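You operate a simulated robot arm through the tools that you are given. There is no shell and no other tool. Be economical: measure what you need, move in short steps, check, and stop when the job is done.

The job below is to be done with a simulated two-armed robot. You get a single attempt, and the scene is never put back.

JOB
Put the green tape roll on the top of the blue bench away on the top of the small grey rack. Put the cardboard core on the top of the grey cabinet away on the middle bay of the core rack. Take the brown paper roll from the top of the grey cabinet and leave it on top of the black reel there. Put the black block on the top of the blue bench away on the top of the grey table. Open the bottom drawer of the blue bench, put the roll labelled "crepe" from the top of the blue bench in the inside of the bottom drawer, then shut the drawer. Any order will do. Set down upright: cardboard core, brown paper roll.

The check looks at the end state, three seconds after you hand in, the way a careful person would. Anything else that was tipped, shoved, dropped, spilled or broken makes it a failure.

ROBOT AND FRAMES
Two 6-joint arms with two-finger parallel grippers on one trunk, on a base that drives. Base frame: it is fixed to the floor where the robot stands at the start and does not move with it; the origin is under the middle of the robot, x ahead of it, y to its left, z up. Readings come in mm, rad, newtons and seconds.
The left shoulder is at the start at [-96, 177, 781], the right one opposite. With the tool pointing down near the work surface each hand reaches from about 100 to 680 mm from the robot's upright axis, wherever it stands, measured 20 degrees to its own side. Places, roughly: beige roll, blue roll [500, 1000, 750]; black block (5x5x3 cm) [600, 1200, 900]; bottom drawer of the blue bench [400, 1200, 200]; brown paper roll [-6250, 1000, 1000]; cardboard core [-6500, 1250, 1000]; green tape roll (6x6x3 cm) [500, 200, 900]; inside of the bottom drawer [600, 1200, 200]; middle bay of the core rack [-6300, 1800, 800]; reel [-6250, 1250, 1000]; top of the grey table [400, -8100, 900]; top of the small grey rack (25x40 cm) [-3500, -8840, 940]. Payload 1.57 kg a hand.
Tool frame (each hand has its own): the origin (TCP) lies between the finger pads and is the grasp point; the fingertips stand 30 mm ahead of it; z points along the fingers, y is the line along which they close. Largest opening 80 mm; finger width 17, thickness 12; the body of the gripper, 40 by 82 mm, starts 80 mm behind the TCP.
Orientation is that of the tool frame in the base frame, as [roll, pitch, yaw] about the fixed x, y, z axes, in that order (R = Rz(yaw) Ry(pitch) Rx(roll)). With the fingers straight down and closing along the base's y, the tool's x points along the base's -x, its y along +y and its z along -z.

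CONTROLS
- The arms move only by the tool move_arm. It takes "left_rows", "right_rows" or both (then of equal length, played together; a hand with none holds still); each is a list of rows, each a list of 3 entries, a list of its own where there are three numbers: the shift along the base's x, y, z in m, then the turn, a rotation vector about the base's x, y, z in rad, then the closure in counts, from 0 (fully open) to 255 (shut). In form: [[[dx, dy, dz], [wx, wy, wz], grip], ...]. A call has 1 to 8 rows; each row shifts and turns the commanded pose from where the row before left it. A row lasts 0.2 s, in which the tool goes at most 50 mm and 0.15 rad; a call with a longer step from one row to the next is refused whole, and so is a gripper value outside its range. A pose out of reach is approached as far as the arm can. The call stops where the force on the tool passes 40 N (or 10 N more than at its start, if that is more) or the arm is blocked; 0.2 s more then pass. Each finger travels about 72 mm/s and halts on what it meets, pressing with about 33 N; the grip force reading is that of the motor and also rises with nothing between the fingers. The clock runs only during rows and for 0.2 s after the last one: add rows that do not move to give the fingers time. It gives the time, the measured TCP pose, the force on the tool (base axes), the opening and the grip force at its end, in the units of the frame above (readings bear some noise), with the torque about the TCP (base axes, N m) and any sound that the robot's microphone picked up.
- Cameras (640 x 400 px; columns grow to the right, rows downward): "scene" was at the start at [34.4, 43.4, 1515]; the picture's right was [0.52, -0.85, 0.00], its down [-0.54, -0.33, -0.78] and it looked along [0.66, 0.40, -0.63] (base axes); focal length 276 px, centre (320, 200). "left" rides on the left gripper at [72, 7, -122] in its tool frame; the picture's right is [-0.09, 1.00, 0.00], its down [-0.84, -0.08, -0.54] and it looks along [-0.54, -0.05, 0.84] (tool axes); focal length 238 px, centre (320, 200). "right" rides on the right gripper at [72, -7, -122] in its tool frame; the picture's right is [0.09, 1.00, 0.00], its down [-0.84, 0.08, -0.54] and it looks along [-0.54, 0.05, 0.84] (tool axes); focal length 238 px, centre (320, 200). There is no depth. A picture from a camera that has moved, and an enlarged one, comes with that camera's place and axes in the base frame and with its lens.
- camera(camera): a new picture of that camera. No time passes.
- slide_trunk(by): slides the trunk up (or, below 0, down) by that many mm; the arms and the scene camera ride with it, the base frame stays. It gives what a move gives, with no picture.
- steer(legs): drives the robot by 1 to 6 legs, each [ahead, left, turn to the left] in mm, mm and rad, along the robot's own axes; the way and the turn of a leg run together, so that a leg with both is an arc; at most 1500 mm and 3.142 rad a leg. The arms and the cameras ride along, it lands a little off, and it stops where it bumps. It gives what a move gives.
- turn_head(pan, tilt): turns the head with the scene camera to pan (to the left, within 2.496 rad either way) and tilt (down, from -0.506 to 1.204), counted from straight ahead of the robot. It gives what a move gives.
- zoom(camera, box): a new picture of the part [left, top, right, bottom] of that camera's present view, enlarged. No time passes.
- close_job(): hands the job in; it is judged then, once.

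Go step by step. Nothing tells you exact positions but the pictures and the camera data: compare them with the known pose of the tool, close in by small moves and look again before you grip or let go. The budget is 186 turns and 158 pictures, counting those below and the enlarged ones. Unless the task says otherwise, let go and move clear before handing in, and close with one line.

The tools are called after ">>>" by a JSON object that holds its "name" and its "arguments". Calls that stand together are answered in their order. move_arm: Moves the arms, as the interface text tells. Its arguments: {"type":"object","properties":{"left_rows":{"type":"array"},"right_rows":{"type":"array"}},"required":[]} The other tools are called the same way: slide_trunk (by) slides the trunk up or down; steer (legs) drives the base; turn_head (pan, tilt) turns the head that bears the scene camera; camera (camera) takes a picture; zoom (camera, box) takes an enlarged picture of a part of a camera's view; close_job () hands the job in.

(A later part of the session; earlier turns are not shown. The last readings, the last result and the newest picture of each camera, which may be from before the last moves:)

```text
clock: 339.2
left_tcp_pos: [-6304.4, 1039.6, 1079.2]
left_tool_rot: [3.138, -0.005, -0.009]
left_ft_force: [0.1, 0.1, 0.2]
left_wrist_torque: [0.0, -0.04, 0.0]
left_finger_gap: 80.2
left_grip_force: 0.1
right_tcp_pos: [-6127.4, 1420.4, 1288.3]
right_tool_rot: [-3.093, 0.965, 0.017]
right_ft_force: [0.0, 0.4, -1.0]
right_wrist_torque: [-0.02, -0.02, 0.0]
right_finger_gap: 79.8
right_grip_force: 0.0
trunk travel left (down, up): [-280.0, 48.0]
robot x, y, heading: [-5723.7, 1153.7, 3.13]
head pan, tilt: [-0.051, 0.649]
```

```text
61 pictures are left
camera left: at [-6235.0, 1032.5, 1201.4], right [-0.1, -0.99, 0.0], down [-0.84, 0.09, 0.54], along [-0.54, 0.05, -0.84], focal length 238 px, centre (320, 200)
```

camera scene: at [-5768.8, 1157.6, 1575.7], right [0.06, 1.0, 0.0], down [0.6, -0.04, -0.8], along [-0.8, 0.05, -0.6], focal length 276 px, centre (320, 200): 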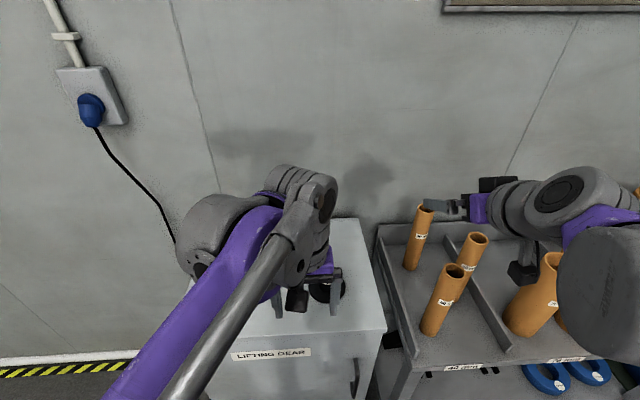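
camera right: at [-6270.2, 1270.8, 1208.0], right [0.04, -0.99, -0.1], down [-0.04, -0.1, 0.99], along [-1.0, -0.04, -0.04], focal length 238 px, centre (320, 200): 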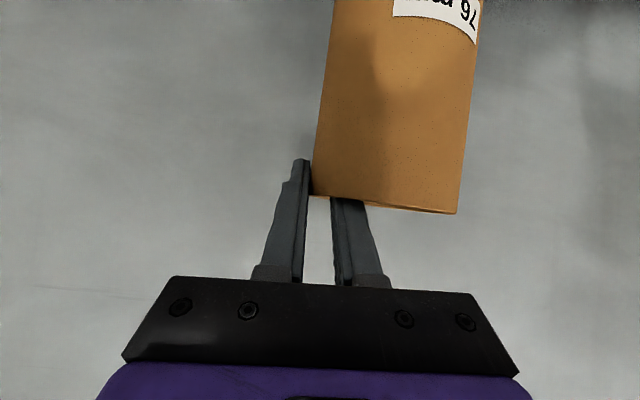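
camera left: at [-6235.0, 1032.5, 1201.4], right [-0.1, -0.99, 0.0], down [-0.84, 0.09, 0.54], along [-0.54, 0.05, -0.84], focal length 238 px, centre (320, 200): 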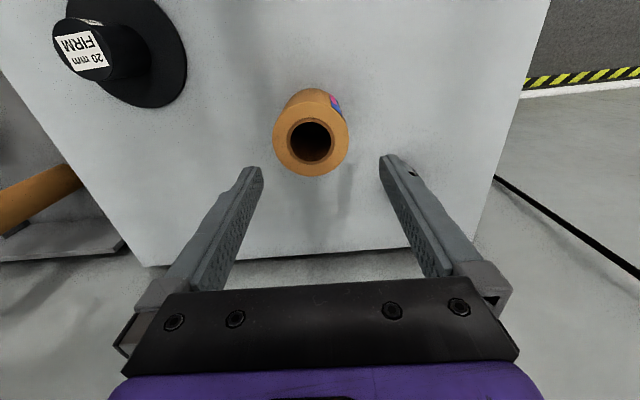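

Roll centre refined to [-6302, 1046]. I align and go down around it, stopping partway to check.

>>> {"name": "move_arm", "arguments": {"left_rows": [[[0.002, 0.006, 0], [0, 0, 0], 0], [[0, 0, -0.045], [0, 0, 0], 0]]}}

>>> {"name": "camera", "arguments": {"camera": "left"}}

```text
clock: 339.8
left_tcp_pos: [-6305.4, 1044.1, 1038.1]
left_tool_rot: [3.14, -0.004, -0.009]
left_ft_force: [-0.2, 0.3, -0.8]
left_wrist_torque: [-0.01, -0.03, 0.0]
left_finger_gap: 80.0
left_grip_force: 0.0
right_tcp_pos: [-6126.3, 1419.8, 1289.1]
right_tool_rot: [-3.093, 0.964, 0.016]
right_ft_force: [0.4, 0.2, -0.7]
right_wrist_torque: [0.02, 0.01, -0.01]
right_finger_gap: 80.2
right_grip_force: 0.0
trunk travel left (down, up): [-280.0, 48.0]
robot x, y, heading: [-5725.2, 1155.7, 3.131]
head pan, tilt: [-0.051, 0.649]
```

```text
60 pictures are left
camera left: at [-6235.3, 1036.7, 1158.9], right [-0.1, -0.99, 0.0], down [-0.84, 0.09, 0.54], along [-0.54, 0.05, -0.84], focal length 238 px, centre (320, 200)
```

left: 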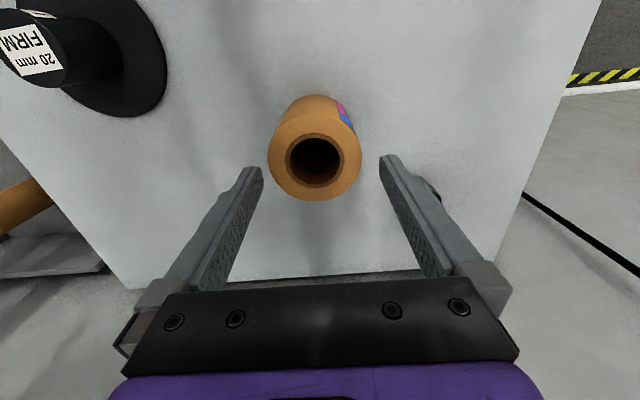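

Centred. I lower 68 mm, close on the roll, and lift.

>>> {"name": "move_arm", "arguments": {"left_rows": [[[0.003, 0.001, -0.035], [0, 0, 0], 0], [[0, 0, -0.033], [0, 0, 0], 0], [[0, 0, 0], [0, 0, 0], 255], [[0, 0, 0], [0, 0, 0], 255], [[0, 0, 0], [0, 0, 0], 255], [[0, 0, 0.04], [0, 0, 0], 255], [[0, 0, 0.045], [0, 0, 0], 255]]}}

>>> {"name": "camera", "arguments": {"camera": "left"}}

```text
clock: 341.4
left_tcp_pos: [-6299.8, 1046.9, 1053.6]
left_tool_rot: [3.136, -0.001, -0.008]
left_ft_force: [-0.6, 0.4, -0.4]
left_wrist_torque: [0.02, 0.0, -0.02]
left_finger_gap: 62.1
left_grip_force: 32.7
right_tcp_pos: [-6124.9, 1419.9, 1288.2]
right_tool_rot: [-3.095, 0.966, 0.015]
right_ft_force: [0.2, -0.4, -0.4]
right_wrist_torque: [-0.04, 0.01, -0.01]
right_finger_gap: 80.2
right_grip_force: 0.1
trunk travel left (down, up): [-280.0, 48.0]
robot x, y, heading: [-5723.5, 1152.1, 3.129]
head pan, tilt: [-0.051, 0.649]
```

```text
59 pictures are left
camera left: at [-6230.1, 1041.3, 1175.4], right [-0.1, -0.99, 0.0], down [-0.84, 0.09, 0.54], along [-0.54, 0.05, -0.84], focal length 238 px, centre (320, 200)
```

left: 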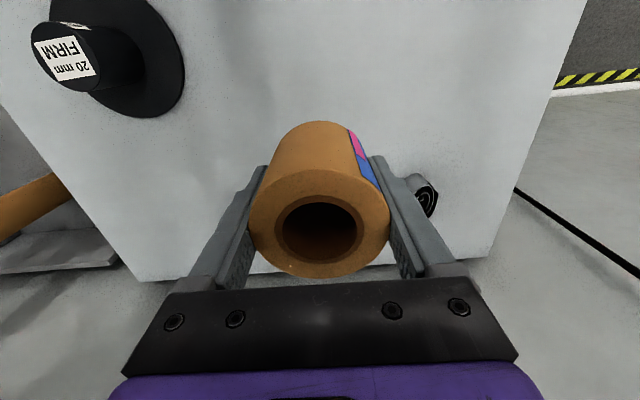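

The roll is held. The hub centre re-measures to [-6220, 1208]; I carry the roll over it and look.

>>> {"name": "move_arm", "arguments": {"left_rows": [[[0, 0, 0.02], [0, 0, 0], 255], [[0.0203, 0.0401, 0], [0, 0, 0], 255], [[0.0203, 0.0401, 0], [0, 0, 0], 255], [[0.0203, 0.0401, 0], [0, 0, 0], 255], [[0.0203, 0.0401, 0], [0, 0, 0], 255], [[0, 0, 0], [0, 0, 0], 255]]}}

>>> {"name": "camera", "arguments": {"camera": "left"}}

>>> {"name": "camera", "arguments": {"camera": "right"}}

```text
clock: 342.8
left_tcp_pos: [-6217.9, 1207.0, 1072.9]
left_tool_rot: [3.137, -0.001, -0.008]
left_ft_force: [-0.4, -0.4, -1.8]
left_wrist_torque: [-0.01, 0.01, 0.01]
left_finger_gap: 62.3
left_grip_force: 33.1
right_tcp_pos: [-6126.4, 1419.5, 1288.7]
right_tool_rot: [-3.094, 0.967, 0.015]
right_ft_force: [0.3, 0.6, -0.2]
right_wrist_torque: [0.02, -0.01, -0.03]
right_finger_gap: 80.1
right_grip_force: 0.0
trunk travel left (down, up): [-280.0, 48.0]
robot x, y, heading: [-5724.5, 1153.3, 3.128]
head pan, tilt: [-0.051, 0.649]
```

```text
58 pictures are left
camera left: at [-6148.2, 1200.5, 1194.6], right [-0.1, -0.99, 0.0], down [-0.84, 0.09, 0.54], along [-0.54, 0.05, -0.84], focal length 238 px, centre (320, 200)
```

left: 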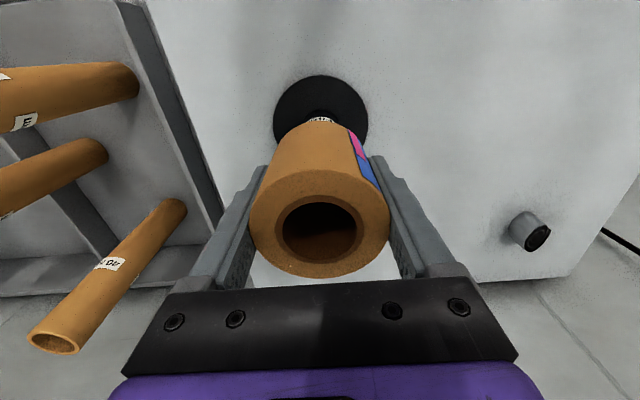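

```text
57 pictures are left
camera right: at [-5986.3, 1422.1, 1298.9], right [0.03, -0.99, -0.1], down [-0.03, -0.1, 0.99], along [-1.0, -0.03, -0.04], focal length 238 px, centre (320, 200)
```

right: 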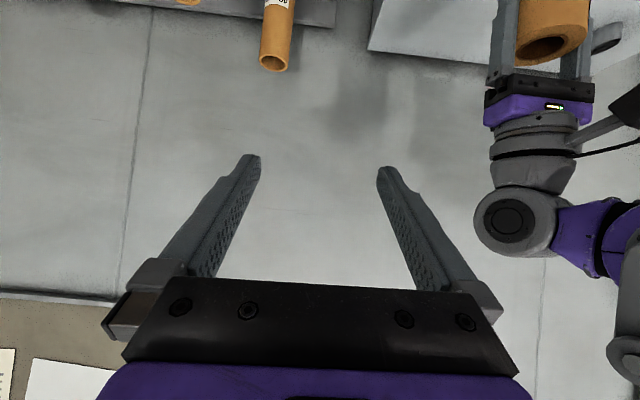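

The reel's flange is centred under the roll. I lower step by step until contact.

>>> {"name": "move_arm", "arguments": {"left_rows": [[[0, 0, -0.02], [0, 0, 0], 255], [[0, 0, -0.01], [0, 0, 0], 255], [[0, 0, -0.006], [0, 0, 0], 255], [[0, 0, -0.004], [0, 0, 0], 255], [[0, 0, -0.004], [0, 0, 0], 255], [[0, 0, -0.003], [0, 0, 0], 255]]}}

>>> {"name": "camera", "arguments": {"camera": "right"}}

```text
clock: 344.2
left_tcp_pos: [-6219.9, 1209.4, 1025.4]
left_tool_rot: [3.138, -0.002, -0.01]
left_ft_force: [-0.1, 0.0, -2.1]
left_wrist_torque: [-0.02, 0.02, 0.02]
left_finger_gap: 62.1
left_grip_force: 33.1
right_tcp_pos: [-6125.6, 1419.1, 1289.2]
right_tool_rot: [-3.096, 0.966, 0.014]
right_ft_force: [-0.3, 0.2, -0.1]
right_wrist_torque: [0.03, 0.0, -0.02]
right_finger_gap: 80.0
right_grip_force: 0.0
trunk travel left (down, up): [-280.0, 48.0]
robot x, y, heading: [-5722.3, 1151.6, 3.128]
head pan, tilt: [-0.051, 0.649]
```

```text
56 pictures are left
camera right: at [-5986.0, 1422.8, 1298.8], right [0.03, -0.99, -0.1], down [-0.03, -0.1, 0.99], along [-1.0, -0.03, -0.04], focal length 238 px, centre (320, 200)
```

right: 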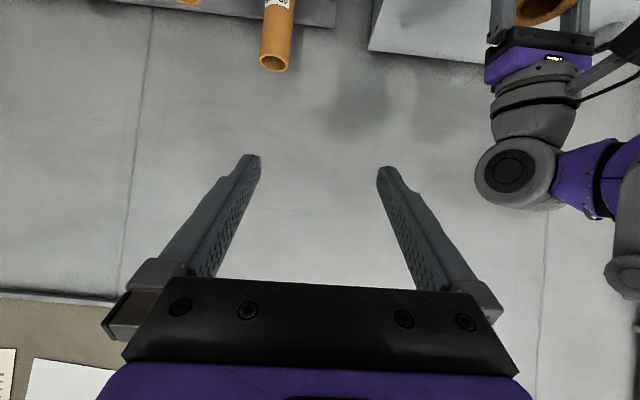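

>>> {"name": "move_arm", "arguments": {"left_rows": [[[0, -0.001, -0.004], [0, 0, 0], 255], [[0, 0, -0.004], [0, 0, 0], 255], [[0, 0, -0.004], [0, 0, 0], 255], [[0, 0, -0.003], [0, 0, 0], 255]]}}

>>> {"name": "camera", "arguments": {"camera": "left"}}

```text
clock: 345.2
left_tcp_pos: [-6220.1, 1206.2, 1011.3]
left_tool_rot: [3.135, -0.002, -0.008]
left_ft_force: [3.1, -1.0, 23.1]
left_wrist_torque: [0.32, -0.02, 0.0]
left_finger_gap: 60.4
left_grip_force: 32.8
right_tcp_pos: [-6123.3, 1418.6, 1288.4]
right_tool_rot: [-3.095, 0.965, 0.015]
right_ft_force: [0.2, -0.2, -1.0]
right_wrist_torque: [0.01, 0.0, 0.03]
right_finger_gap: 80.2
right_grip_force: 0.0
trunk travel left (down, up): [-280.0, 48.0]
robot x, y, heading: [-5723.6, 1154.0, 3.132]
head pan, tilt: [-0.051, 0.649]
```

```text
55 pictures are left
camera left: at [-6148.8, 1200.4, 1132.6], right [-0.1, -0.99, 0.0], down [-0.84, 0.09, 0.54], along [-0.54, 0.05, -0.84], focal length 238 px, centre (320, 200)
```

left: 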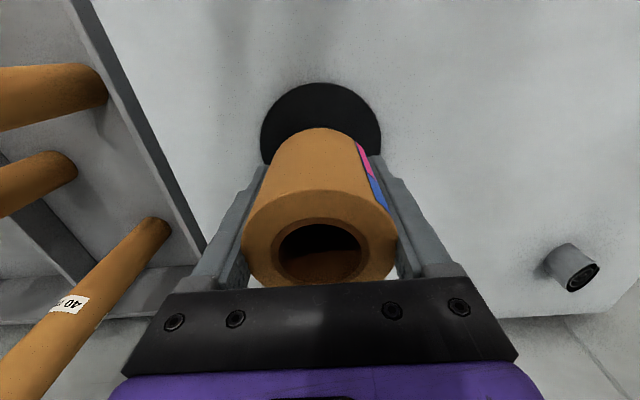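

Contact with the hub (23 N). I nudge the roll 2 mm back to centre, ease off, and open the fingers slowly.

>>> {"name": "move_arm", "arguments": {"left_rows": [[[0.0025, 0.001, 0.002], [0, 0, 0], 255], [[0, 0, 0], [0, 0, 0], 255]]}}

>>> {"name": "move_arm", "arguments": {"left_rows": [[[0, 0, 0], [0, 0, 0], 55], [[0, 0, 0], [0, 0, 0], 40], [[0, 0, 0], [0, 0, 0], 0], [[0, 0, 0], [0, 0, 0], 0]]}}

>>> {"name": "camera", "arguments": {"camera": "left"}}

```text
clock: 345.8
left_tcp_pos: [-6217.9, 1209.1, 1011.3]
left_tool_rot: [3.139, -0.001, -0.008]
left_ft_force: [-0.4, 0.2, -0.6]
left_wrist_torque: [-0.05, 0.01, -0.03]
left_finger_gap: 60.6
left_grip_force: 32.9
right_tcp_pos: [-6125.0, 1420.5, 1287.7]
right_tool_rot: [-3.093, 0.964, 0.014]
right_ft_force: [-0.1, 0.1, 0.2]
right_wrist_torque: [0.0, 0.02, 0.0]
right_finger_gap: 80.2
right_grip_force: 0.0
trunk travel left (down, up): [-280.0, 48.0]
robot x, y, heading: [-5721.9, 1150.3, 3.13]
head pan, tilt: [-0.051, 0.649]
```

```text
clock: 346.8
left_tcp_pos: [-6218.6, 1207.4, 1011.9]
left_tool_rot: [3.138, -0.001, -0.009]
left_ft_force: [0.8, -0.1, 0.2]
left_wrist_torque: [0.0, 0.04, 0.02]
left_finger_gap: 80.3
left_grip_force: 0.0
right_tcp_pos: [-6125.7, 1419.5, 1289.2]
right_tool_rot: [-3.095, 0.964, 0.018]
right_ft_force: [-0.7, 0.2, -0.4]
right_wrist_torque: [0.01, -0.02, -0.04]
right_finger_gap: 79.9
right_grip_force: 0.1
trunk travel left (down, up): [-280.0, 48.0]
robot x, y, heading: [-5725.5, 1155.4, 3.127]
head pan, tilt: [-0.051, 0.649]
```

```text
54 pictures are left
camera left: at [-6148.1, 1202.0, 1133.9], right [-0.1, -0.99, 0.0], down [-0.84, 0.09, 0.54], along [-0.54, 0.05, -0.84], focal length 238 px, centre (320, 200)
```

left: 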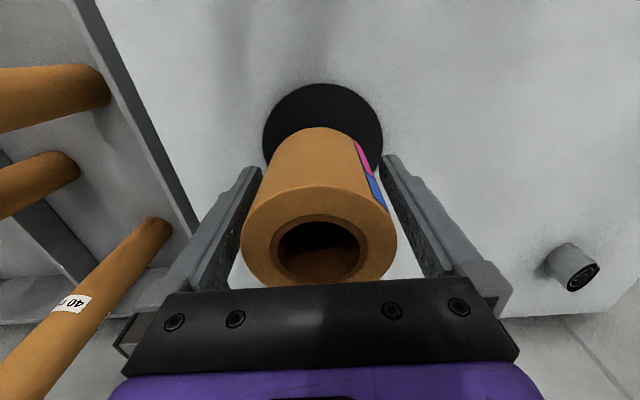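

The roll stands on the hub. I raise the hand straight up and check from above.

>>> {"name": "move_arm", "arguments": {"left_rows": [[[0, 0, 0.03], [0, 0, 0], 0], [[0, 0, 0.03], [0, 0, 0], 0], [[0.01, 0, 0.03], [0, 0, 0], 0], [[0.03, 0, 0.03], [0, 0, 0], 0], [[0.045, 0, 0], [0, 0, 0], 0], [[0.045, 0, 0], [0, 0, 0], 0]]}}

>>> {"name": "camera", "arguments": {"camera": "left"}}

```text
clock: 348.2
left_tcp_pos: [-6085.3, 1205.8, 1137.2]
left_tool_rot: [3.139, -0.001, -0.01]
left_ft_force: [0.1, 0.5, 0.4]
left_wrist_torque: [0.02, 0.03, 0.0]
left_finger_gap: 80.1
left_grip_force: 0.0
right_tcp_pos: [-6123.0, 1419.1, 1288.7]
right_tool_rot: [-3.094, 0.969, 0.016]
right_ft_force: [0.2, 0.1, 0.1]
right_wrist_torque: [-0.01, 0.02, 0.03]
right_finger_gap: 80.1
right_grip_force: 0.0
trunk travel left (down, up): [-280.0, 48.0]
robot x, y, heading: [-5726.2, 1150.7, 3.128]
head pan, tilt: [-0.051, 0.649]
```

```text
53 pictures are left
camera left: at [-6015.0, 1198.2, 1259.1], right [-0.1, -0.99, 0.0], down [-0.84, 0.09, 0.54], along [-0.54, 0.05, -0.84], focal length 238 px, centre (320, 200)
```

left: 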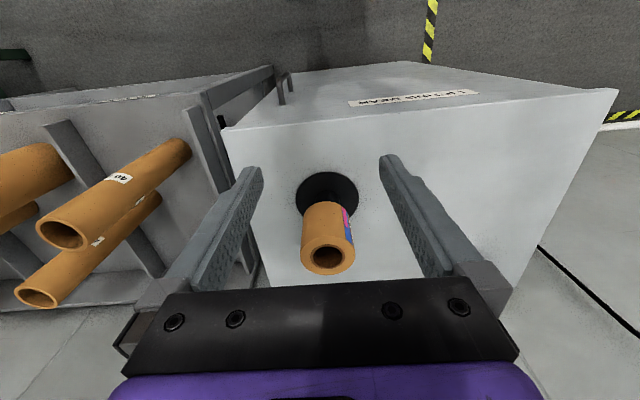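

The roll stands upright on the reel, so only the green tape remains. To lift it off the floor I'll borrow two 40 mm cores from the rack as finger extensions and put them back afterwards. First I turn the right hand to point down again and move in front of the 40 mm bay.

>>> {"name": "steer", "arguments": {"legs": [[-200, 0, 0.013]]}}

>>> {"name": "move_arm", "arguments": {"right_rows": [[[0.01, 0, -0.02], [0, -0.138, 0], 0], [[0.01, 0, -0.02], [0, -0.138, 0], 0], [[0.01, 0, -0.02], [0, -0.138, 0], 0], [[0.01, 0, -0.02], [0, -0.138, 0], 0], [[0.01, 0, -0.02], [0, -0.138, 0], 0], [[0.01, 0, -0.02], [0, -0.138, 0], 0], [[0.01, 0, -0.02], [0, -0.138, 0], 0]]}}

>>> {"name": "steer", "arguments": {"legs": [[0, -395, 0], [170, 0, 0]]}}

>>> {"name": "camera", "arguments": {"camera": "left"}}

```text
clock: 349.8
left_tcp_pos: [-5886.6, 1198.9, 1137.0]
left_tool_rot: [3.138, -0.001, 0.003]
left_ft_force: [-0.2, 0.2, 0.6]
left_wrist_torque: [0.0, 0.0, -0.04]
left_finger_gap: 80.0
left_grip_force: 0.1
right_tcp_pos: [-5927.6, 1414.0, 1288.6]
right_tool_rot: [-3.095, 0.966, 0.029]
right_ft_force: [-0.1, 0.6, 0.3]
right_wrist_torque: [0.01, 0.0, 0.0]
right_finger_gap: 79.9
right_grip_force: 0.0
trunk travel left (down, up): [-280.0, 48.0]
robot x, y, heading: [-5525.1, 1152.9, -3.146]
head pan, tilt: [-0.051, 0.649]
```

```text
clock: 351.4
left_tcp_pos: [-5887.1, 1199.0, 1138.0]
left_tool_rot: [3.136, -0.003, 0.004]
left_ft_force: [1.0, 0.2, -0.1]
left_wrist_torque: [0.04, 0.02, 0.01]
left_finger_gap: 80.2
left_grip_force: 0.0
right_tcp_pos: [-5859.3, 1412.9, 1150.3]
right_tool_rot: [-3.117, -0.004, 0.016]
right_ft_force: [-0.1, 0.4, -1.0]
right_wrist_torque: [0.01, -0.05, -0.02]
right_finger_gap: 79.8
right_grip_force: 0.1
trunk travel left (down, up): [-280.0, 48.0]
robot x, y, heading: [-5527.0, 1154.5, -3.145]
head pan, tilt: [-0.051, 0.649]
```

```text
clock: 356.4
left_tcp_pos: [-6059.1, 1576.3, 1136.6]
left_tool_rot: [3.139, -0.001, 0.013]
left_ft_force: [-1.6, -0.3, -0.4]
left_wrist_torque: [0.02, -0.01, 0.0]
left_finger_gap: 80.1
left_grip_force: 0.1
right_tcp_pos: [-6032.4, 1790.1, 1150.6]
right_tool_rot: [-3.117, -0.002, 0.023]
right_ft_force: [-0.9, -0.5, 1.1]
right_wrist_torque: [0.01, -0.03, -0.01]
right_finger_gap: 80.2
right_grip_force: 0.1
trunk travel left (down, up): [-280.0, 48.0]
robot x, y, heading: [-5693.2, 1528.3, -3.127]
head pan, tilt: [-0.051, 0.649]
```

```text
52 pictures are left
camera left: at [-5987.8, 1571.6, 1258.7], right [-0.08, -1.0, 0.0], down [-0.84, 0.07, 0.54], along [-0.54, 0.04, -0.84], focal length 238 px, centre (320, 200)
```

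left: 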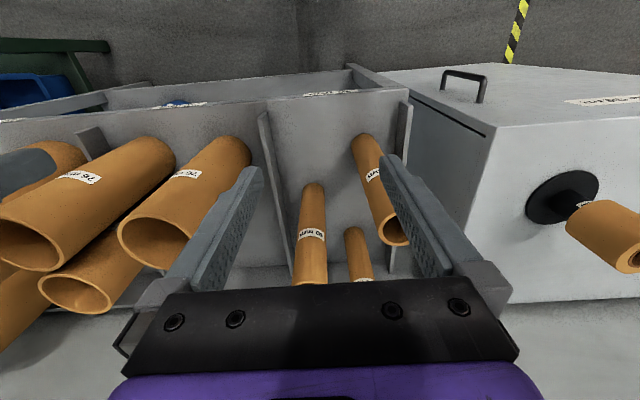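

C3 stands at about [-6170, 1502], C2 at [-6270, 1602]. I bring the left hand above C3.

>>> {"name": "move_arm", "arguments": {"left_rows": [[[-0.037, -0.0247, 0], [0, 0, 0], 0], [[-0.037, -0.0247, 0], [0, 0, 0], 0], [[-0.037, -0.0247, 0], [0, 0, 0], 0], [[0, 0, -0.02], [0, 0, 0], 0]]}}

>>> {"name": "camera", "arguments": {"camera": "left"}}

```text
clock: 357.4
left_tcp_pos: [-6169.0, 1503.7, 1118.6]
left_tool_rot: [3.14, -0.002, 0.014]
left_ft_force: [0.2, 0.0, 0.4]
left_wrist_torque: [0.0, 0.03, 0.03]
left_finger_gap: 80.2
left_grip_force: 0.0
right_tcp_pos: [-6032.2, 1789.3, 1150.5]
right_tool_rot: [-3.116, 0.0, 0.025]
right_ft_force: [-0.1, 0.5, -0.2]
right_wrist_torque: [0.0, 0.01, -0.02]
right_finger_gap: 80.0
right_grip_force: 0.1
trunk travel left (down, up): [-280.0, 48.0]
robot x, y, heading: [-5696.8, 1533.5, -3.13]
head pan, tilt: [-0.051, 0.649]
```

```text
51 pictures are left
camera left: at [-6098.1, 1498.4, 1239.9], right [-0.08, -1.0, 0.0], down [-0.84, 0.07, 0.54], along [-0.54, 0.04, -0.84], focal length 238 px, centre (320, 200)
```

left: 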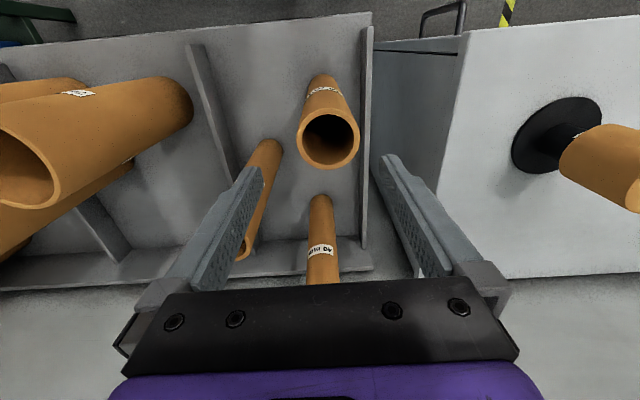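

C3's top centre is [-6161, 1496], about 50 mm wide. I align, descend to z≈1000, grip and lift.

>>> {"name": "move_arm", "arguments": {"left_rows": [[[0.008, -0.008, 0], [0, 0, 0], 0], [[0, 0, -0.045], [0, 0, 0], 0], [[0, 0, -0.045], [0, 0, 0], 0], [[0, 0, -0.025], [0, 0, 0], 0], [[0, 0, 0], [0, 0, 0], 255], [[0, 0, 0], [0, 0, 0], 255], [[0, 0, 0.03], [0, 0, 0], 255], [[0, 0, 0.03], [0, 0, 0], 255]]}}

>>> {"name": "camera", "arguments": {"camera": "left"}}

```text
clock: 359.2
left_tcp_pos: [-6159.7, 1492.8, 1062.5]
left_tool_rot: [3.136, -0.001, 0.016]
left_ft_force: [0.1, -0.4, -2.3]
left_wrist_torque: [-0.02, 0.03, 0.01]
left_finger_gap: 46.2
left_grip_force: 33.2
right_tcp_pos: [-6033.3, 1791.4, 1150.6]
right_tool_rot: [-3.116, 0.001, 0.025]
right_ft_force: [-0.5, 0.6, 0.3]
right_wrist_torque: [0.01, -0.04, 0.0]
right_finger_gap: 80.0
right_grip_force: 0.1
trunk travel left (down, up): [-280.0, 48.0]
robot x, y, heading: [-5690.4, 1533.1, -3.136]
head pan, tilt: [-0.051, 0.649]
```

```text
50 pictures are left
camera left: at [-6088.9, 1487.5, 1183.6], right [-0.08, -1.0, 0.0], down [-0.84, 0.07, 0.54], along [-0.54, 0.04, -0.84], focal length 238 px, centre (320, 200)
```

left: 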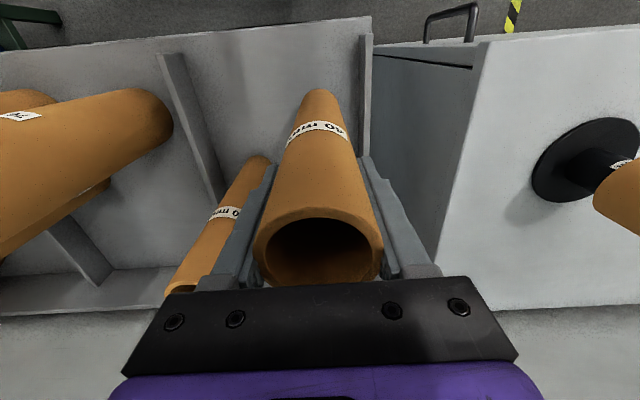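

C3 is held by its upper end (it extends 218 mm below the TCP). I draw it out of the way and bring the right hand over C2.

>>> {"name": "move_arm", "arguments": {"left_rows": [[[0, 0, 0.02], [0, 0, 0], 255], [[0.03, 0, 0.02], [0, 0, 0], 255], [[0.04, -0.01, 0], [0, 0, 0], 255], [[0.04, -0.02, 0], [0, 0, 0], 255], [[0.04, -0.02, 0], [0, 0, 0], 255], [[0, 0, 0], [0, 0, 0], 255], [[0, 0, 0], [0, 0, 0], 255]], "right_rows": [[[0, 0, 0], [0, 0, 0], 0], [[-0.039, -0.029, -0.008], [0, 0, 0], 0], [[-0.039, -0.029, -0.008], [0, 0, 0], 0], [[-0.039, -0.029, -0.008], [0, 0, 0], 0], [[-0.039, -0.029, -0.008], [0, 0, 0], 0], [[-0.039, -0.029, -0.008], [0, 0, 0], 0], [[-0.039, -0.029, -0.006], [0, 0, 0], 0]]}}

>>> {"name": "camera", "arguments": {"camera": "right"}}

```text
clock: 360.8
left_tcp_pos: [-6011.2, 1442.7, 1101.7]
left_tool_rot: [3.139, -0.003, 0.014]
left_ft_force: [0.0, 0.3, -1.7]
left_wrist_torque: [0.02, 0.01, -0.01]
left_finger_gap: 46.4
left_grip_force: 32.5
right_tcp_pos: [-6267.0, 1616.6, 1103.1]
right_tool_rot: [-3.117, -0.002, 0.025]
right_ft_force: [-0.4, -0.3, -0.3]
right_wrist_torque: [0.01, -0.04, -0.04]
right_finger_gap: 80.0
right_grip_force: 0.1
trunk travel left (down, up): [-280.0, 48.0]
robot x, y, heading: [-5690.5, 1533.3, -3.135]
head pan, tilt: [-0.051, 0.649]
```

```text
49 pictures are left
camera right: at [-6197.1, 1621.7, 1224.7], right [0.12, -0.99, -0.02], down [-0.84, -0.11, 0.54], along [-0.54, -0.04, -0.84], focal length 238 px, centre (320, 200)
```

right: 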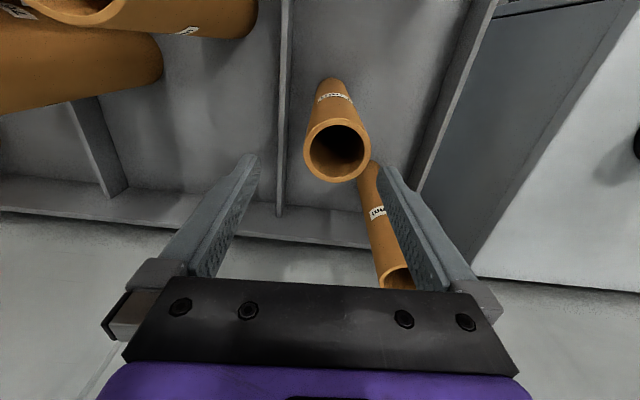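

C2's top is centred at about [-6261, 1606]. I align, descend to z≈1003, grip and lift.

>>> {"name": "move_arm", "arguments": {"right_rows": [[[0.006, -0.01, 0], [0, 0, 0], 0], [[0, 0, -0.045], [0, 0, 0], 0], [[0, 0, -0.045], [0, 0, 0], 0], [[0, 0, -0.01], [0, 0, 0], 0], [[0, 0, 0], [0, 0, 0], 255], [[0, 0, 0], [0, 0, 0], 255], [[0, 0, 0.03], [0, 0, 0], 255], [[0, 0, 0.03], [0, 0, 0], 255]]}}

>>> {"name": "camera", "arguments": {"camera": "right"}}

```text
clock: 362.6
left_tcp_pos: [-6011.7, 1443.3, 1101.3]
left_tool_rot: [3.139, -0.003, 0.015]
left_ft_force: [0.6, -0.1, -1.2]
left_wrist_torque: [0.03, -0.02, 0.02]
left_finger_gap: 46.2
left_grip_force: 32.7
right_tcp_pos: [-6261.6, 1608.7, 1066.0]
right_tool_rot: [-3.118, 0.0, 0.025]
right_ft_force: [-0.1, -0.4, -1.9]
right_wrist_torque: [-0.02, -0.03, 0.02]
right_finger_gap: 47.7
right_grip_force: 33.0
trunk travel left (down, up): [-280.0, 48.0]
robot x, y, heading: [-5692.9, 1536.0, -3.131]
head pan, tilt: [-0.051, 0.649]
```

```text
48 pictures are left
camera right: at [-6191.2, 1613.8, 1187.9], right [0.12, -0.99, -0.02], down [-0.83, -0.11, 0.54], along [-0.54, -0.04, -0.84], focal length 238 px, centre (320, 200)
```

right: 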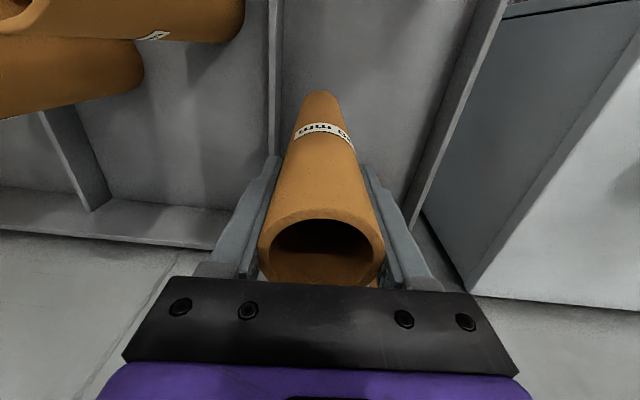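

Both cores are held. I back out of the rack, then bring the hands to matching poses with the cores' lower ends toed slightly inward.

>>> {"name": "move_arm", "arguments": {"right_rows": [[[0, 0, 0.03], [0, 0, 0], 255]]}}

>>> {"name": "steer", "arguments": {"legs": [[-350, 0, 0]]}}

>>> {"name": "move_arm", "arguments": {"left_rows": [[[-0.02, 0, 0], [0.02, 0, 0], 255], [[-0.03, -0.005, 0], [0.02, 0, 0], 255], [[-0.03, -0.005, 0], [0, 0, 0], 255], [[-0.025, -0.01, 0], [0, 0, 0], 255], [[0, 0, 0], [0, 0, 0], 255]], "right_rows": [[[0.03, 0.01, 0], [-0.025, 0, 0], 255], [[0.03, 0.01, 0], [-0.025, 0, 0], 255], [[0.03, 0.01, 0], [0, 0, 0], 255], [[0.03, 0.005, 0], [0, 0, 0], 255], [[0.025, 0, 0], [0, 0, 0], 255]]}}

>>> {"name": "steer", "arguments": {"legs": [[0, 835, 0], [0, 0, 3.135], [1400, 0, 0], [1400, 0, 0]]}}

```text
clock: 363.0
left_tcp_pos: [-6011.3, 1443.2, 1102.5]
left_tool_rot: [3.137, -0.002, 0.014]
left_ft_force: [0.6, 0.2, -1.8]
left_wrist_torque: [0.02, 0.01, 0.02]
left_finger_gap: 46.5
left_grip_force: 32.8
right_tcp_pos: [-6261.7, 1607.6, 1097.0]
right_tool_rot: [-3.117, 0.0, 0.023]
right_ft_force: [-0.4, 0.4, -0.6]
right_wrist_torque: [0.0, 0.0, -0.03]
right_finger_gap: 47.3
right_grip_force: 33.0
trunk travel left (down, up): [-280.0, 48.0]
robot x, y, heading: [-5694.8, 1534.5, -3.133]
head pan, tilt: [-0.051, 0.649]
```

```text
clock: 365.3
left_tcp_pos: [-5658.0, 1446.1, 1102.2]
left_tool_rot: [3.138, -0.002, 0.014]
left_ft_force: [-0.2, -0.5, -1.7]
left_wrist_torque: [0.0, 0.0, -0.02]
left_finger_gap: 46.5
left_grip_force: 33.0
right_tcp_pos: [-5906.8, 1610.3, 1097.7]
right_tool_rot: [-3.117, 0.001, 0.024]
right_ft_force: [-0.8, -0.6, -1.7]
right_wrist_torque: [-0.01, 0.0, 0.0]
right_finger_gap: 47.4
right_grip_force: 32.7
trunk travel left (down, up): [-280.0, 48.0]
robot x, y, heading: [-5338.6, 1539.5, -3.133]
head pan, tilt: [-0.051, 0.649]
```

```text
clock: 366.5
left_tcp_pos: [-5763.1, 1427.2, 1104.7]
left_tool_rot: [-3.105, -0.003, 0.013]
left_ft_force: [0.0, 0.4, -2.0]
left_wrist_torque: [-0.02, 0.03, -0.01]
left_finger_gap: 46.0
left_grip_force: 33.7
right_tcp_pos: [-5761.3, 1646.9, 1095.7]
right_tool_rot: [3.115, 0.002, 0.027]
right_ft_force: [-0.1, 0.1, -1.4]
right_wrist_torque: [-0.01, 0.05, -0.02]
right_finger_gap: 47.1
right_grip_force: 33.3
trunk travel left (down, up): [-280.0, 48.0]
robot x, y, heading: [-5335.6, 1537.7, -3.135]
head pan, tilt: [-0.051, 0.649]
```

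```text
clock: 394.6
left_tcp_pos: [-2102.5, 722.2, 1103.7]
left_tool_rot: [-3.103, -0.004, 3.127]
left_ft_force: [-0.4, -0.1, -1.1]
left_wrist_torque: [0.01, 0.0, 0.01]
left_finger_gap: 46.0
left_grip_force: 32.9
right_tcp_pos: [-2111.3, 502.5, 1096.2]
right_tool_rot: [3.114, -0.001, 3.14]
right_ft_force: [-0.2, 0.8, -1.2]
right_wrist_torque: [0.0, -0.04, 0.0]
right_finger_gap: 46.4
right_grip_force: 32.6
trunk travel left (down, up): [-280.0, 48.0]
robot x, y, heading: [-2530.4, 623.0, -0.018]
head pan, tilt: [-0.051, 0.649]
```

Drive on: to x≈-1900, turn south, and stop about a metre before the tape to look.

>>> {"name": "steer", "arguments": {"legs": [[620, 0, 0], [0, 0, -1.553], [1500, 0, 0], [1500, 0, 0], [1500, 0, 0], [450, 0, 0]]}}

>>> {"name": "turn_head", "arguments": {"pan": 0.0, "tilt": 0.65}}

>>> {"name": "camera", "arguments": {"camera": "scene"}}

```text
clock: 425.0
left_tcp_pos: [-1157.2, -4681.1, 1102.7]
left_tool_rot: [-3.105, -0.003, 1.697]
left_ft_force: [0.5, 0.1, -0.8]
left_wrist_torque: [-0.01, -0.01, -0.03]
left_finger_gap: 46.0
left_grip_force: 32.6
right_tcp_pos: [-1375.4, -4704.0, 1094.0]
right_tool_rot: [3.116, -0.001, 1.709]
right_ft_force: [-0.2, 0.9, -1.6]
right_wrist_torque: [-0.01, 0.01, 0.01]
right_finger_gap: 46.2
right_grip_force: 33.4
trunk travel left (down, up): [-280.0, 48.0]
robot x, y, heading: [-1311.9, -4271.8, -1.45]
head pan, tilt: [-0.051, 0.649]
```

```text
clock: 425.7
left_tcp_pos: [-1156.7, -4680.8, 1103.6]
left_tool_rot: [-3.107, -0.003, 1.7]
left_ft_force: [0.2, -0.4, -1.3]
left_wrist_torque: [0.05, -0.02, 0.05]
left_finger_gap: 45.9
left_grip_force: 33.4
right_tcp_pos: [-1374.1, -4704.4, 1095.9]
right_tool_rot: [3.115, -0.001, 1.71]
right_ft_force: [0.6, -0.6, -1.9]
right_wrist_torque: [-0.01, 0.01, 0.02]
right_finger_gap: 46.0
right_grip_force: 32.9
trunk travel left (down, up): [-280.0, 48.0]
robot x, y, heading: [-1316.2, -4271.0, -1.446]
head pan, tilt: [0.0, 0.649]
```

```text
47 pictures are left
camera scene: at [-1307.2, -4319.1, 1575.7], right [-0.99, -0.12, 0.0], down [-0.07, 0.6, -0.8], along [0.1, -0.79, -0.6], focal length 276 px, centre (320, 200)
```

scene: 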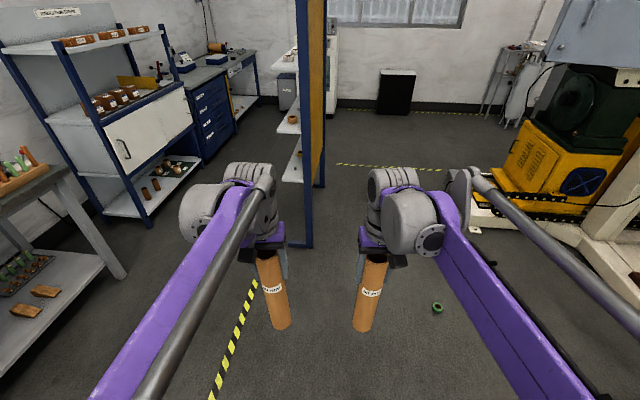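

The tape is at about [-1897, -5352]. I straighten, line up with it, lower the trunk and both arms so the cores reach just above the floor short of the tape.

>>> {"name": "steer", "arguments": {"legs": [[0, 0, -0.125], [0, -585, 0], [440, 0, 0]]}}

>>> {"name": "slide_trunk", "arguments": {"by": -280}}

>>> {"name": "move_arm", "arguments": {"left_rows": [[[0, 0, -0.047], [0, 0, 0], 255], [[0, 0, -0.047], [0, 0, 0], 255], [[0, 0, -0.047], [0, 0, 0], 255], [[0, 0, -0.047], [0, 0, 0], 255], [[0, 0, -0.047], [0, 0, 0], 255], [[0, 0, -0.047], [0, 0, 0], 255], [[0, 0, -0.047], [0, 0, 0], 255], [[0, 0, -0.047], [0, 0, 0], 255]], "right_rows": [[[0, 0, -0.047], [0, 0, 0], 255], [[0, 0, -0.047], [0, 0, 0], 255], [[0, 0, -0.047], [0, 0, 0], 255], [[0, 0, -0.047], [0, 0, 0], 255], [[0, 0, -0.047], [0, 0, 0], 255], [[0, 0, -0.047], [0, 0, 0], 255], [[0, 0, -0.047], [0, 0, 0], 255], [[0, 0, -0.046], [0, 0, 0], 255]]}}

>>> {"name": "turn_head", "arguments": {"pan": 0.0, "tilt": 0.95}}

>>> {"name": "camera", "arguments": {"camera": "scene"}}

```text
clock: 434.2
left_tcp_pos: [-1807.3, -5126.5, 1103.8]
left_tool_rot: [-3.104, -0.004, 1.569]
left_ft_force: [0.0, 0.1, -0.7]
left_wrist_torque: [-0.02, -0.03, 0.0]
left_finger_gap: 46.0
left_grip_force: 33.1
right_tcp_pos: [-2025.4, -5122.7, 1095.9]
right_tool_rot: [3.115, 0.0, 1.583]
right_ft_force: [-0.3, -0.4, -0.9]
right_wrist_torque: [-0.03, 0.01, -0.03]
right_finger_gap: 46.2
right_grip_force: 32.6
trunk travel left (down, up): [-280.0, 48.0]
robot x, y, heading: [-1910.0, -4701.7, -1.575]
head pan, tilt: [0.0, 0.649]
```

```text
clock: 437.0
left_tcp_pos: [-1807.7, -5126.5, 825.2]
left_tool_rot: [-3.104, -0.004, 1.569]
left_ft_force: [-0.4, -1.1, -0.6]
left_wrist_torque: [0.01, -0.05, 0.04]
left_finger_gap: 45.8
left_grip_force: 32.5
right_tcp_pos: [-2026.7, -5121.7, 816.6]
right_tool_rot: [3.116, 0.0, 1.583]
right_ft_force: [0.5, 0.0, -1.6]
right_wrist_torque: [0.0, 0.03, -0.02]
right_finger_gap: 46.1
right_grip_force: 33.1
trunk travel left (down, up): [0.0, 328.0]
robot x, y, heading: [-1909.3, -4702.5, -1.572]
head pan, tilt: [0.0, 0.649]
```

```text
clock: 438.8
left_tcp_pos: [-1805.9, -5127.5, 447.1]
left_tool_rot: [-3.107, -0.004, 1.569]
left_ft_force: [0.7, 0.6, -2.0]
left_wrist_torque: [-0.01, 0.01, 0.01]
left_finger_gap: 45.7
left_grip_force: 32.3
right_tcp_pos: [-2027.1, -5121.0, 438.5]
right_tool_rot: [3.116, 0.0, 1.58]
right_ft_force: [-1.2, -0.5, -0.3]
right_wrist_torque: [0.01, -0.02, 0.02]
right_finger_gap: 46.1
right_grip_force: 33.0
trunk travel left (down, up): [0.0, 328.0]
robot x, y, heading: [-1912.2, -4699.9, -1.578]
head pan, tilt: [0.0, 0.649]
```

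```text
clock: 439.6
left_tcp_pos: [-1805.4, -5125.6, 447.1]
left_tool_rot: [-3.107, -0.004, 1.57]
left_ft_force: [-0.3, -0.8, -0.7]
left_wrist_torque: [-0.03, -0.02, 0.01]
left_finger_gap: 46.1
left_grip_force: 33.4
right_tcp_pos: [-2027.4, -5119.3, 440.5]
right_tool_rot: [3.117, 0.0, 1.582]
right_ft_force: [0.6, 1.1, -1.4]
right_wrist_torque: [-0.01, 0.01, -0.03]
right_finger_gap: 45.9
right_grip_force: 33.0
trunk travel left (down, up): [0.0, 328.0]
robot x, y, heading: [-1908.8, -4704.8, -1.574]
head pan, tilt: [0.0, 0.949]
```

```text
46 pictures are left
camera scene: at [-1910.3, -4784.8, 1268.2], right [-1.0, 0.01, 0.0], down [0.0, 0.81, -0.58], along [0.0, -0.58, -0.81], focal length 276 px, centre (320, 200)
```

scene: 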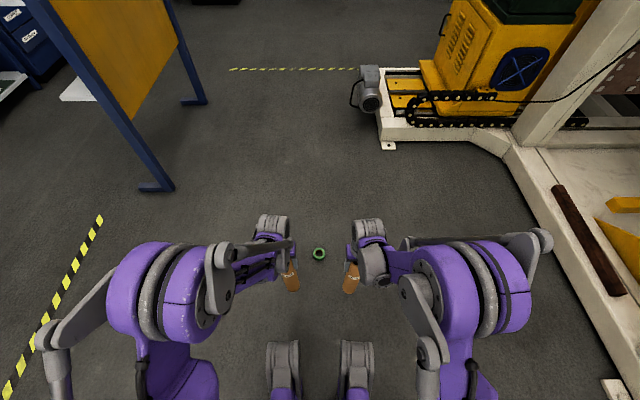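

The tape lies between the cores' lines. I lower the arms so the cores hover ~15 mm above the floor, then drive forward until they straddle the tape.

>>> {"name": "move_arm", "arguments": {"left_rows": [[[0, 0, -0.0424], [0, 0, 0], 255], [[0, 0, -0.0424], [0, 0, 0], 255], [[0, 0, -0.0424], [0, 0, 0], 255], [[0, 0, -0.0424], [0, 0, 0], 255], [[0, 0, -0.042], [0, 0, 0], 255]], "right_rows": [[[0, 0, -0.041], [0, 0, 0], 255], [[0, 0, -0.041], [0, 0, 0], 255], [[0, 0, -0.041], [0, 0, 0], 255], [[0, 0, -0.041], [0, 0, 0], 255], [[0, 0, -0.041], [0, 0, 0], 255]]}}

>>> {"name": "steer", "arguments": {"legs": [[215, 0, 0]]}}

>>> {"name": "camera", "arguments": {"camera": "scene"}}

>>> {"name": "camera", "arguments": {"camera": "left"}}

>>> {"name": "camera", "arguments": {"camera": "right"}}

```text
clock: 440.8
left_tcp_pos: [-1808.1, -5128.3, 233.4]
left_tool_rot: [-3.106, -0.003, 1.569]
left_ft_force: [0.4, 0.8, -1.7]
left_wrist_torque: [0.01, -0.01, -0.02]
left_finger_gap: 45.9
left_grip_force: 32.6
right_tcp_pos: [-2025.9, -5120.8, 235.0]
right_tool_rot: [3.115, 0.0, 1.58]
right_ft_force: [0.0, 0.4, -2.0]
right_wrist_torque: [0.0, 0.01, 0.0]
right_finger_gap: 46.1
right_grip_force: 32.9
trunk travel left (down, up): [0.0, 328.0]
robot x, y, heading: [-1913.5, -4701.9, -1.573]
head pan, tilt: [0.0, 0.949]
```

```text
clock: 442.5
left_tcp_pos: [-1806.9, -5351.0, 234.0]
left_tool_rot: [-3.106, -0.003, 1.571]
left_ft_force: [-0.2, -0.9, -0.9]
left_wrist_torque: [0.05, -0.01, 0.03]
left_finger_gap: 46.0
left_grip_force: 32.9
right_tcp_pos: [-2025.7, -5344.1, 236.0]
right_tool_rot: [3.115, 0.0, 1.582]
right_ft_force: [-0.8, 0.2, -1.9]
right_wrist_torque: [-0.02, -0.01, -0.01]
right_finger_gap: 45.9
right_grip_force: 32.8
trunk travel left (down, up): [0.0, 328.0]
robot x, y, heading: [-1910.7, -4926.7, -1.571]
head pan, tilt: [0.0, 0.949]
```

```text
45 pictures are left
camera scene: at [-1911.0, -5006.7, 1268.2], right [-1.0, 0.0, 0.0], down [0.0, 0.81, -0.58], along [0.0, -0.58, -0.81], focal length 276 px, centre (320, 200)
```

scene: 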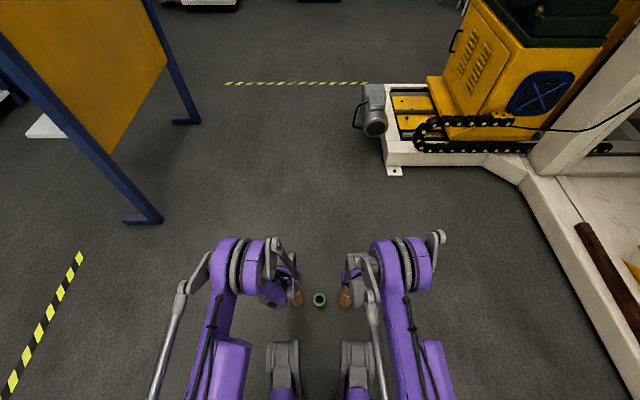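

```text
44 pictures are left
camera left: at [-1797.6, -5278.1, 355.5], right [1.0, -0.09, -0.04], down [-0.06, -0.84, 0.54], along [-0.08, -0.54, -0.84], focal length 238 px, centre (320, 200)
```

left: 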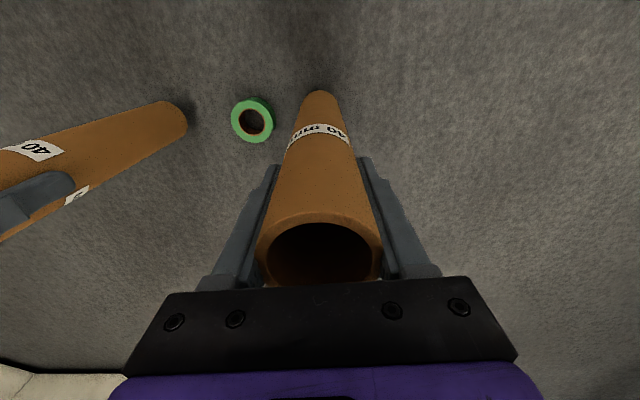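

```text
43 pictures are left
camera right: at [-2037.6, -5271.3, 356.8], right [0.99, 0.1, 0.03], down [0.07, -0.84, 0.54], along [0.08, -0.54, -0.84], focal length 238 px, centre (320, 200)
```

right: 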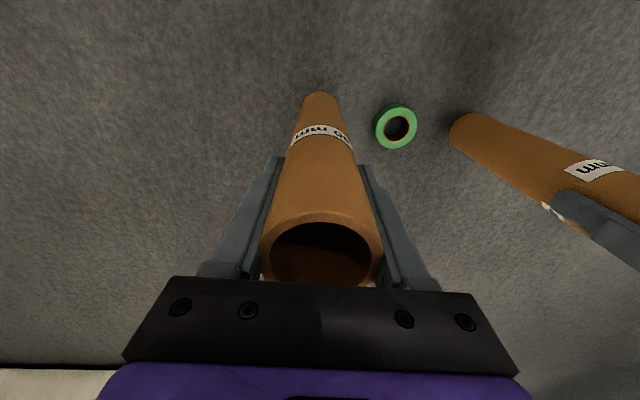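

The tape centre is [-1911, -5354]. I lower the cores 7 mm more, align them fore-aft with the tape and close in to a few mm on each side.

>>> {"name": "move_arm", "arguments": {"left_rows": [[[0, -0.0015, -0.007], [0, 0, 0], 255], [[-0.021, -0.001, 0], [0, 0, 0], 255], [[-0.021, 0, 0], [0, 0, 0], 255]], "right_rows": [[[0, -0.01, -0.008], [0, 0, 0], 255], [[0.026, 0, 0], [0, 0, 0], 255], [[0.026, 0, 0], [0, 0, 0], 255]]}}

>>> {"name": "camera", "arguments": {"camera": "left"}}

>>> {"name": "camera", "arguments": {"camera": "right"}}

```text
clock: 443.3
left_tcp_pos: [-1850.4, -5352.7, 226.6]
left_tool_rot: [-3.104, -0.004, 1.574]
left_ft_force: [-0.9, 0.1, -1.0]
left_wrist_torque: [-0.02, 0.03, -0.01]
left_finger_gap: 46.0
left_grip_force: 32.9
right_tcp_pos: [-1972.8, -5354.0, 226.1]
right_tool_rot: [3.117, 0.001, 1.585]
right_ft_force: [-0.6, 0.2, -1.2]
right_wrist_torque: [0.01, 0.02, 0.02]
right_finger_gap: 45.9
right_grip_force: 33.0
trunk travel left (down, up): [0.0, 328.0]
robot x, y, heading: [-1916.8, -4923.3, -1.576]
head pan, tilt: [0.0, 0.949]
```

```text
42 pictures are left
camera left: at [-1841.2, -5281.2, 348.5], right [1.0, -0.09, -0.04], down [-0.06, -0.84, 0.54], along [-0.08, -0.54, -0.84], focal length 238 px, centre (320, 200)
```

left: 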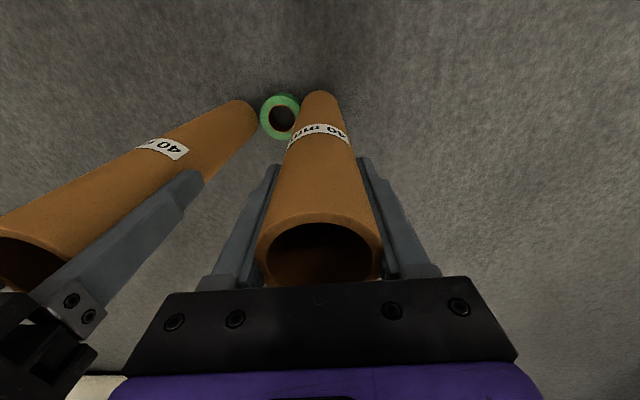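

```text
41 pictures are left
camera right: at [-1984.9, -5281.7, 347.5], right [0.99, 0.1, 0.03], down [0.07, -0.84, 0.54], along [0.08, -0.54, -0.84], focal length 238 px, centre (320, 200)
```

right: 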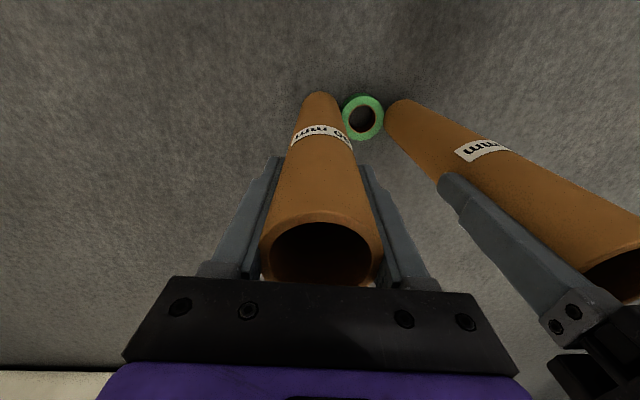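

Both cores are within a few mm of the tape and aligned. I squeeze gently in small steps, watching the lateral force.

>>> {"name": "move_arm", "arguments": {"left_rows": [[[-0.003, 0, 0], [0, 0, 0], 255], [[-0.003, 0, 0], [0, 0, 0], 255]], "right_rows": [[[0.003, 0, 0], [0, 0, 0], 255], [[0.003, 0, 0], [0, 0, 0], 255]]}}

>>> {"name": "move_arm", "arguments": {"left_rows": [[[-0.003, 0, 0], [0, 0, 0], 255], [[-0.002, 0, 0], [0, 0, 0], 255]], "right_rows": [[[0.003, 0, 0], [0, 0, 0], 255], [[0.002, 0, 0], [0, 0, 0], 255]]}}

```text
clock: 443.9
left_tcp_pos: [-1857.6, -5351.7, 227.0]
left_tool_rot: [-3.104, -0.004, 1.572]
left_ft_force: [0.5, 0.3, -2.0]
left_wrist_torque: [-0.01, -0.03, 0.0]
left_finger_gap: 45.8
left_grip_force: 33.3
right_tcp_pos: [-1967.8, -5354.1, 227.6]
right_tool_rot: [3.115, 0.003, 1.584]
right_ft_force: [-0.4, -0.3, -2.2]
right_wrist_torque: [-0.01, 0.02, 0.01]
right_finger_gap: 45.8
right_grip_force: 33.2
trunk travel left (down, up): [0.0, 328.0]
robot x, y, heading: [-1907.4, -4920.8, -1.576]
head pan, tilt: [0.0, 0.949]
```

```text
clock: 444.5
left_tcp_pos: [-1861.6, -5353.0, 225.8]
left_tool_rot: [-3.105, -0.003, 1.569]
left_ft_force: [-1.0, 0.7, -1.4]
left_wrist_torque: [0.0, 0.04, 0.01]
left_finger_gap: 46.0
left_grip_force: 33.0
right_tcp_pos: [-1963.2, -5352.0, 228.2]
right_tool_rot: [3.116, -0.001, 1.583]
right_ft_force: [0.8, -0.5, -0.6]
right_wrist_torque: [-0.01, 0.02, 0.02]
right_finger_gap: 46.0
right_grip_force: 32.8
trunk travel left (down, up): [0.0, 328.0]
robot x, y, heading: [-1912.9, -4921.0, -1.577]
head pan, tilt: [0.0, 0.949]
```

>>> {"name": "camera", "arguments": {"camera": "right"}}

>>> {"name": "zoom", "arguments": {"camera": "left", "box": [200, 70, 360, 170]}}

```text
40 pictures are left
camera right: at [-1974.7, -5281.1, 348.7], right [0.99, 0.1, 0.03], down [0.07, -0.84, 0.54], along [0.08, -0.54, -0.84], focal length 238 px, centre (320, 200)
```

right: 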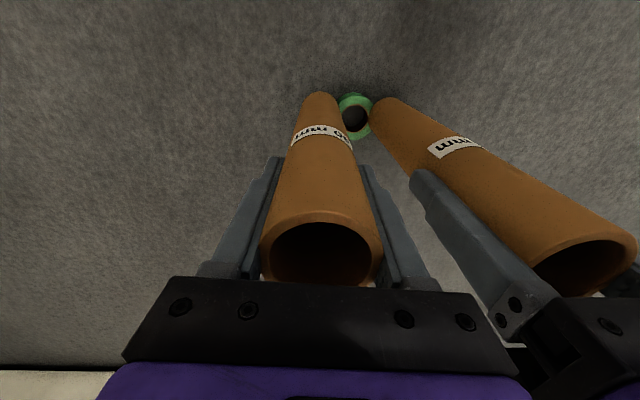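

```text
4.00 times, centred on (280, 120) of left
camera zoom: at [-1851.2, -5280.5, 348.0], right [1.0, -0.09, -0.04], down [-0.06, -0.84, 0.54], along [-0.08, -0.54, -0.84], focal length 953 px, centre (480, 520)
```

zoom: 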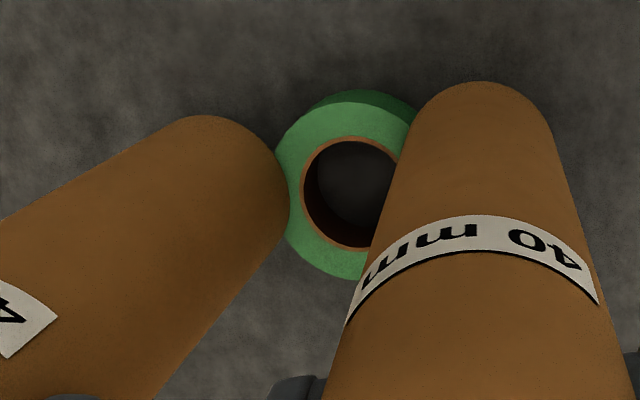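

>>> {"name": "move_arm", "arguments": {"left_rows": [[[-0.002, 0, 0], [0, 0, 0], 255], [[-0.002, 0, 0], [0, 0, 0], 255]], "right_rows": [[[0.002, 0, 0], [0, 0, 0], 255], [[0.002, 0, 0], [0, 0, 0], 255]]}}

>>> {"name": "move_arm", "arguments": {"left_rows": [[[-0.002, 0, 0], [0, 0, 0], 255], [[-0.001, 0, 0], [0, 0, 0], 255]], "right_rows": [[[0.002, 0, 0], [0, 0, 0], 255], [[0.001, 0, 0], [0, 0, 0], 255]]}}

```text
clock: 445.1
left_tcp_pos: [-1865.6, -5352.1, 227.9]
left_tool_rot: [-3.105, -0.005, 1.57]
left_ft_force: [-0.5, -0.4, -1.8]
left_wrist_torque: [-0.01, -0.03, 0.03]
left_finger_gap: 46.0
left_grip_force: 33.0
right_tcp_pos: [-1957.5, -5352.7, 226.4]
right_tool_rot: [3.117, -0.001, 1.583]
right_ft_force: [-1.0, 0.1, -1.5]
right_wrist_torque: [0.02, 0.02, 0.02]
right_finger_gap: 46.0
right_grip_force: 32.9
trunk travel left (down, up): [0.0, 328.0]
robot x, y, heading: [-1910.7, -4924.0, -1.571]
head pan, tilt: [0.0, 0.949]
```

```text
clock: 445.7
left_tcp_pos: [-1867.0, -5351.6, 225.9]
left_tool_rot: [-3.105, -0.003, 1.57]
left_ft_force: [-0.1, -0.2, -0.7]
left_wrist_torque: [0.02, -0.02, -0.05]
left_finger_gap: 45.9
left_grip_force: 32.9
right_tcp_pos: [-1955.8, -5352.8, 227.3]
right_tool_rot: [3.115, 0.0, 1.583]
right_ft_force: [0.7, 0.4, -1.9]
right_wrist_torque: [0.03, 0.01, -0.01]
right_finger_gap: 45.9
right_grip_force: 32.4
trunk travel left (down, up): [0.0, 328.0]
robot x, y, heading: [-1913.7, -4923.0, -1.576]
head pan, tilt: [0.0, 0.949]
```

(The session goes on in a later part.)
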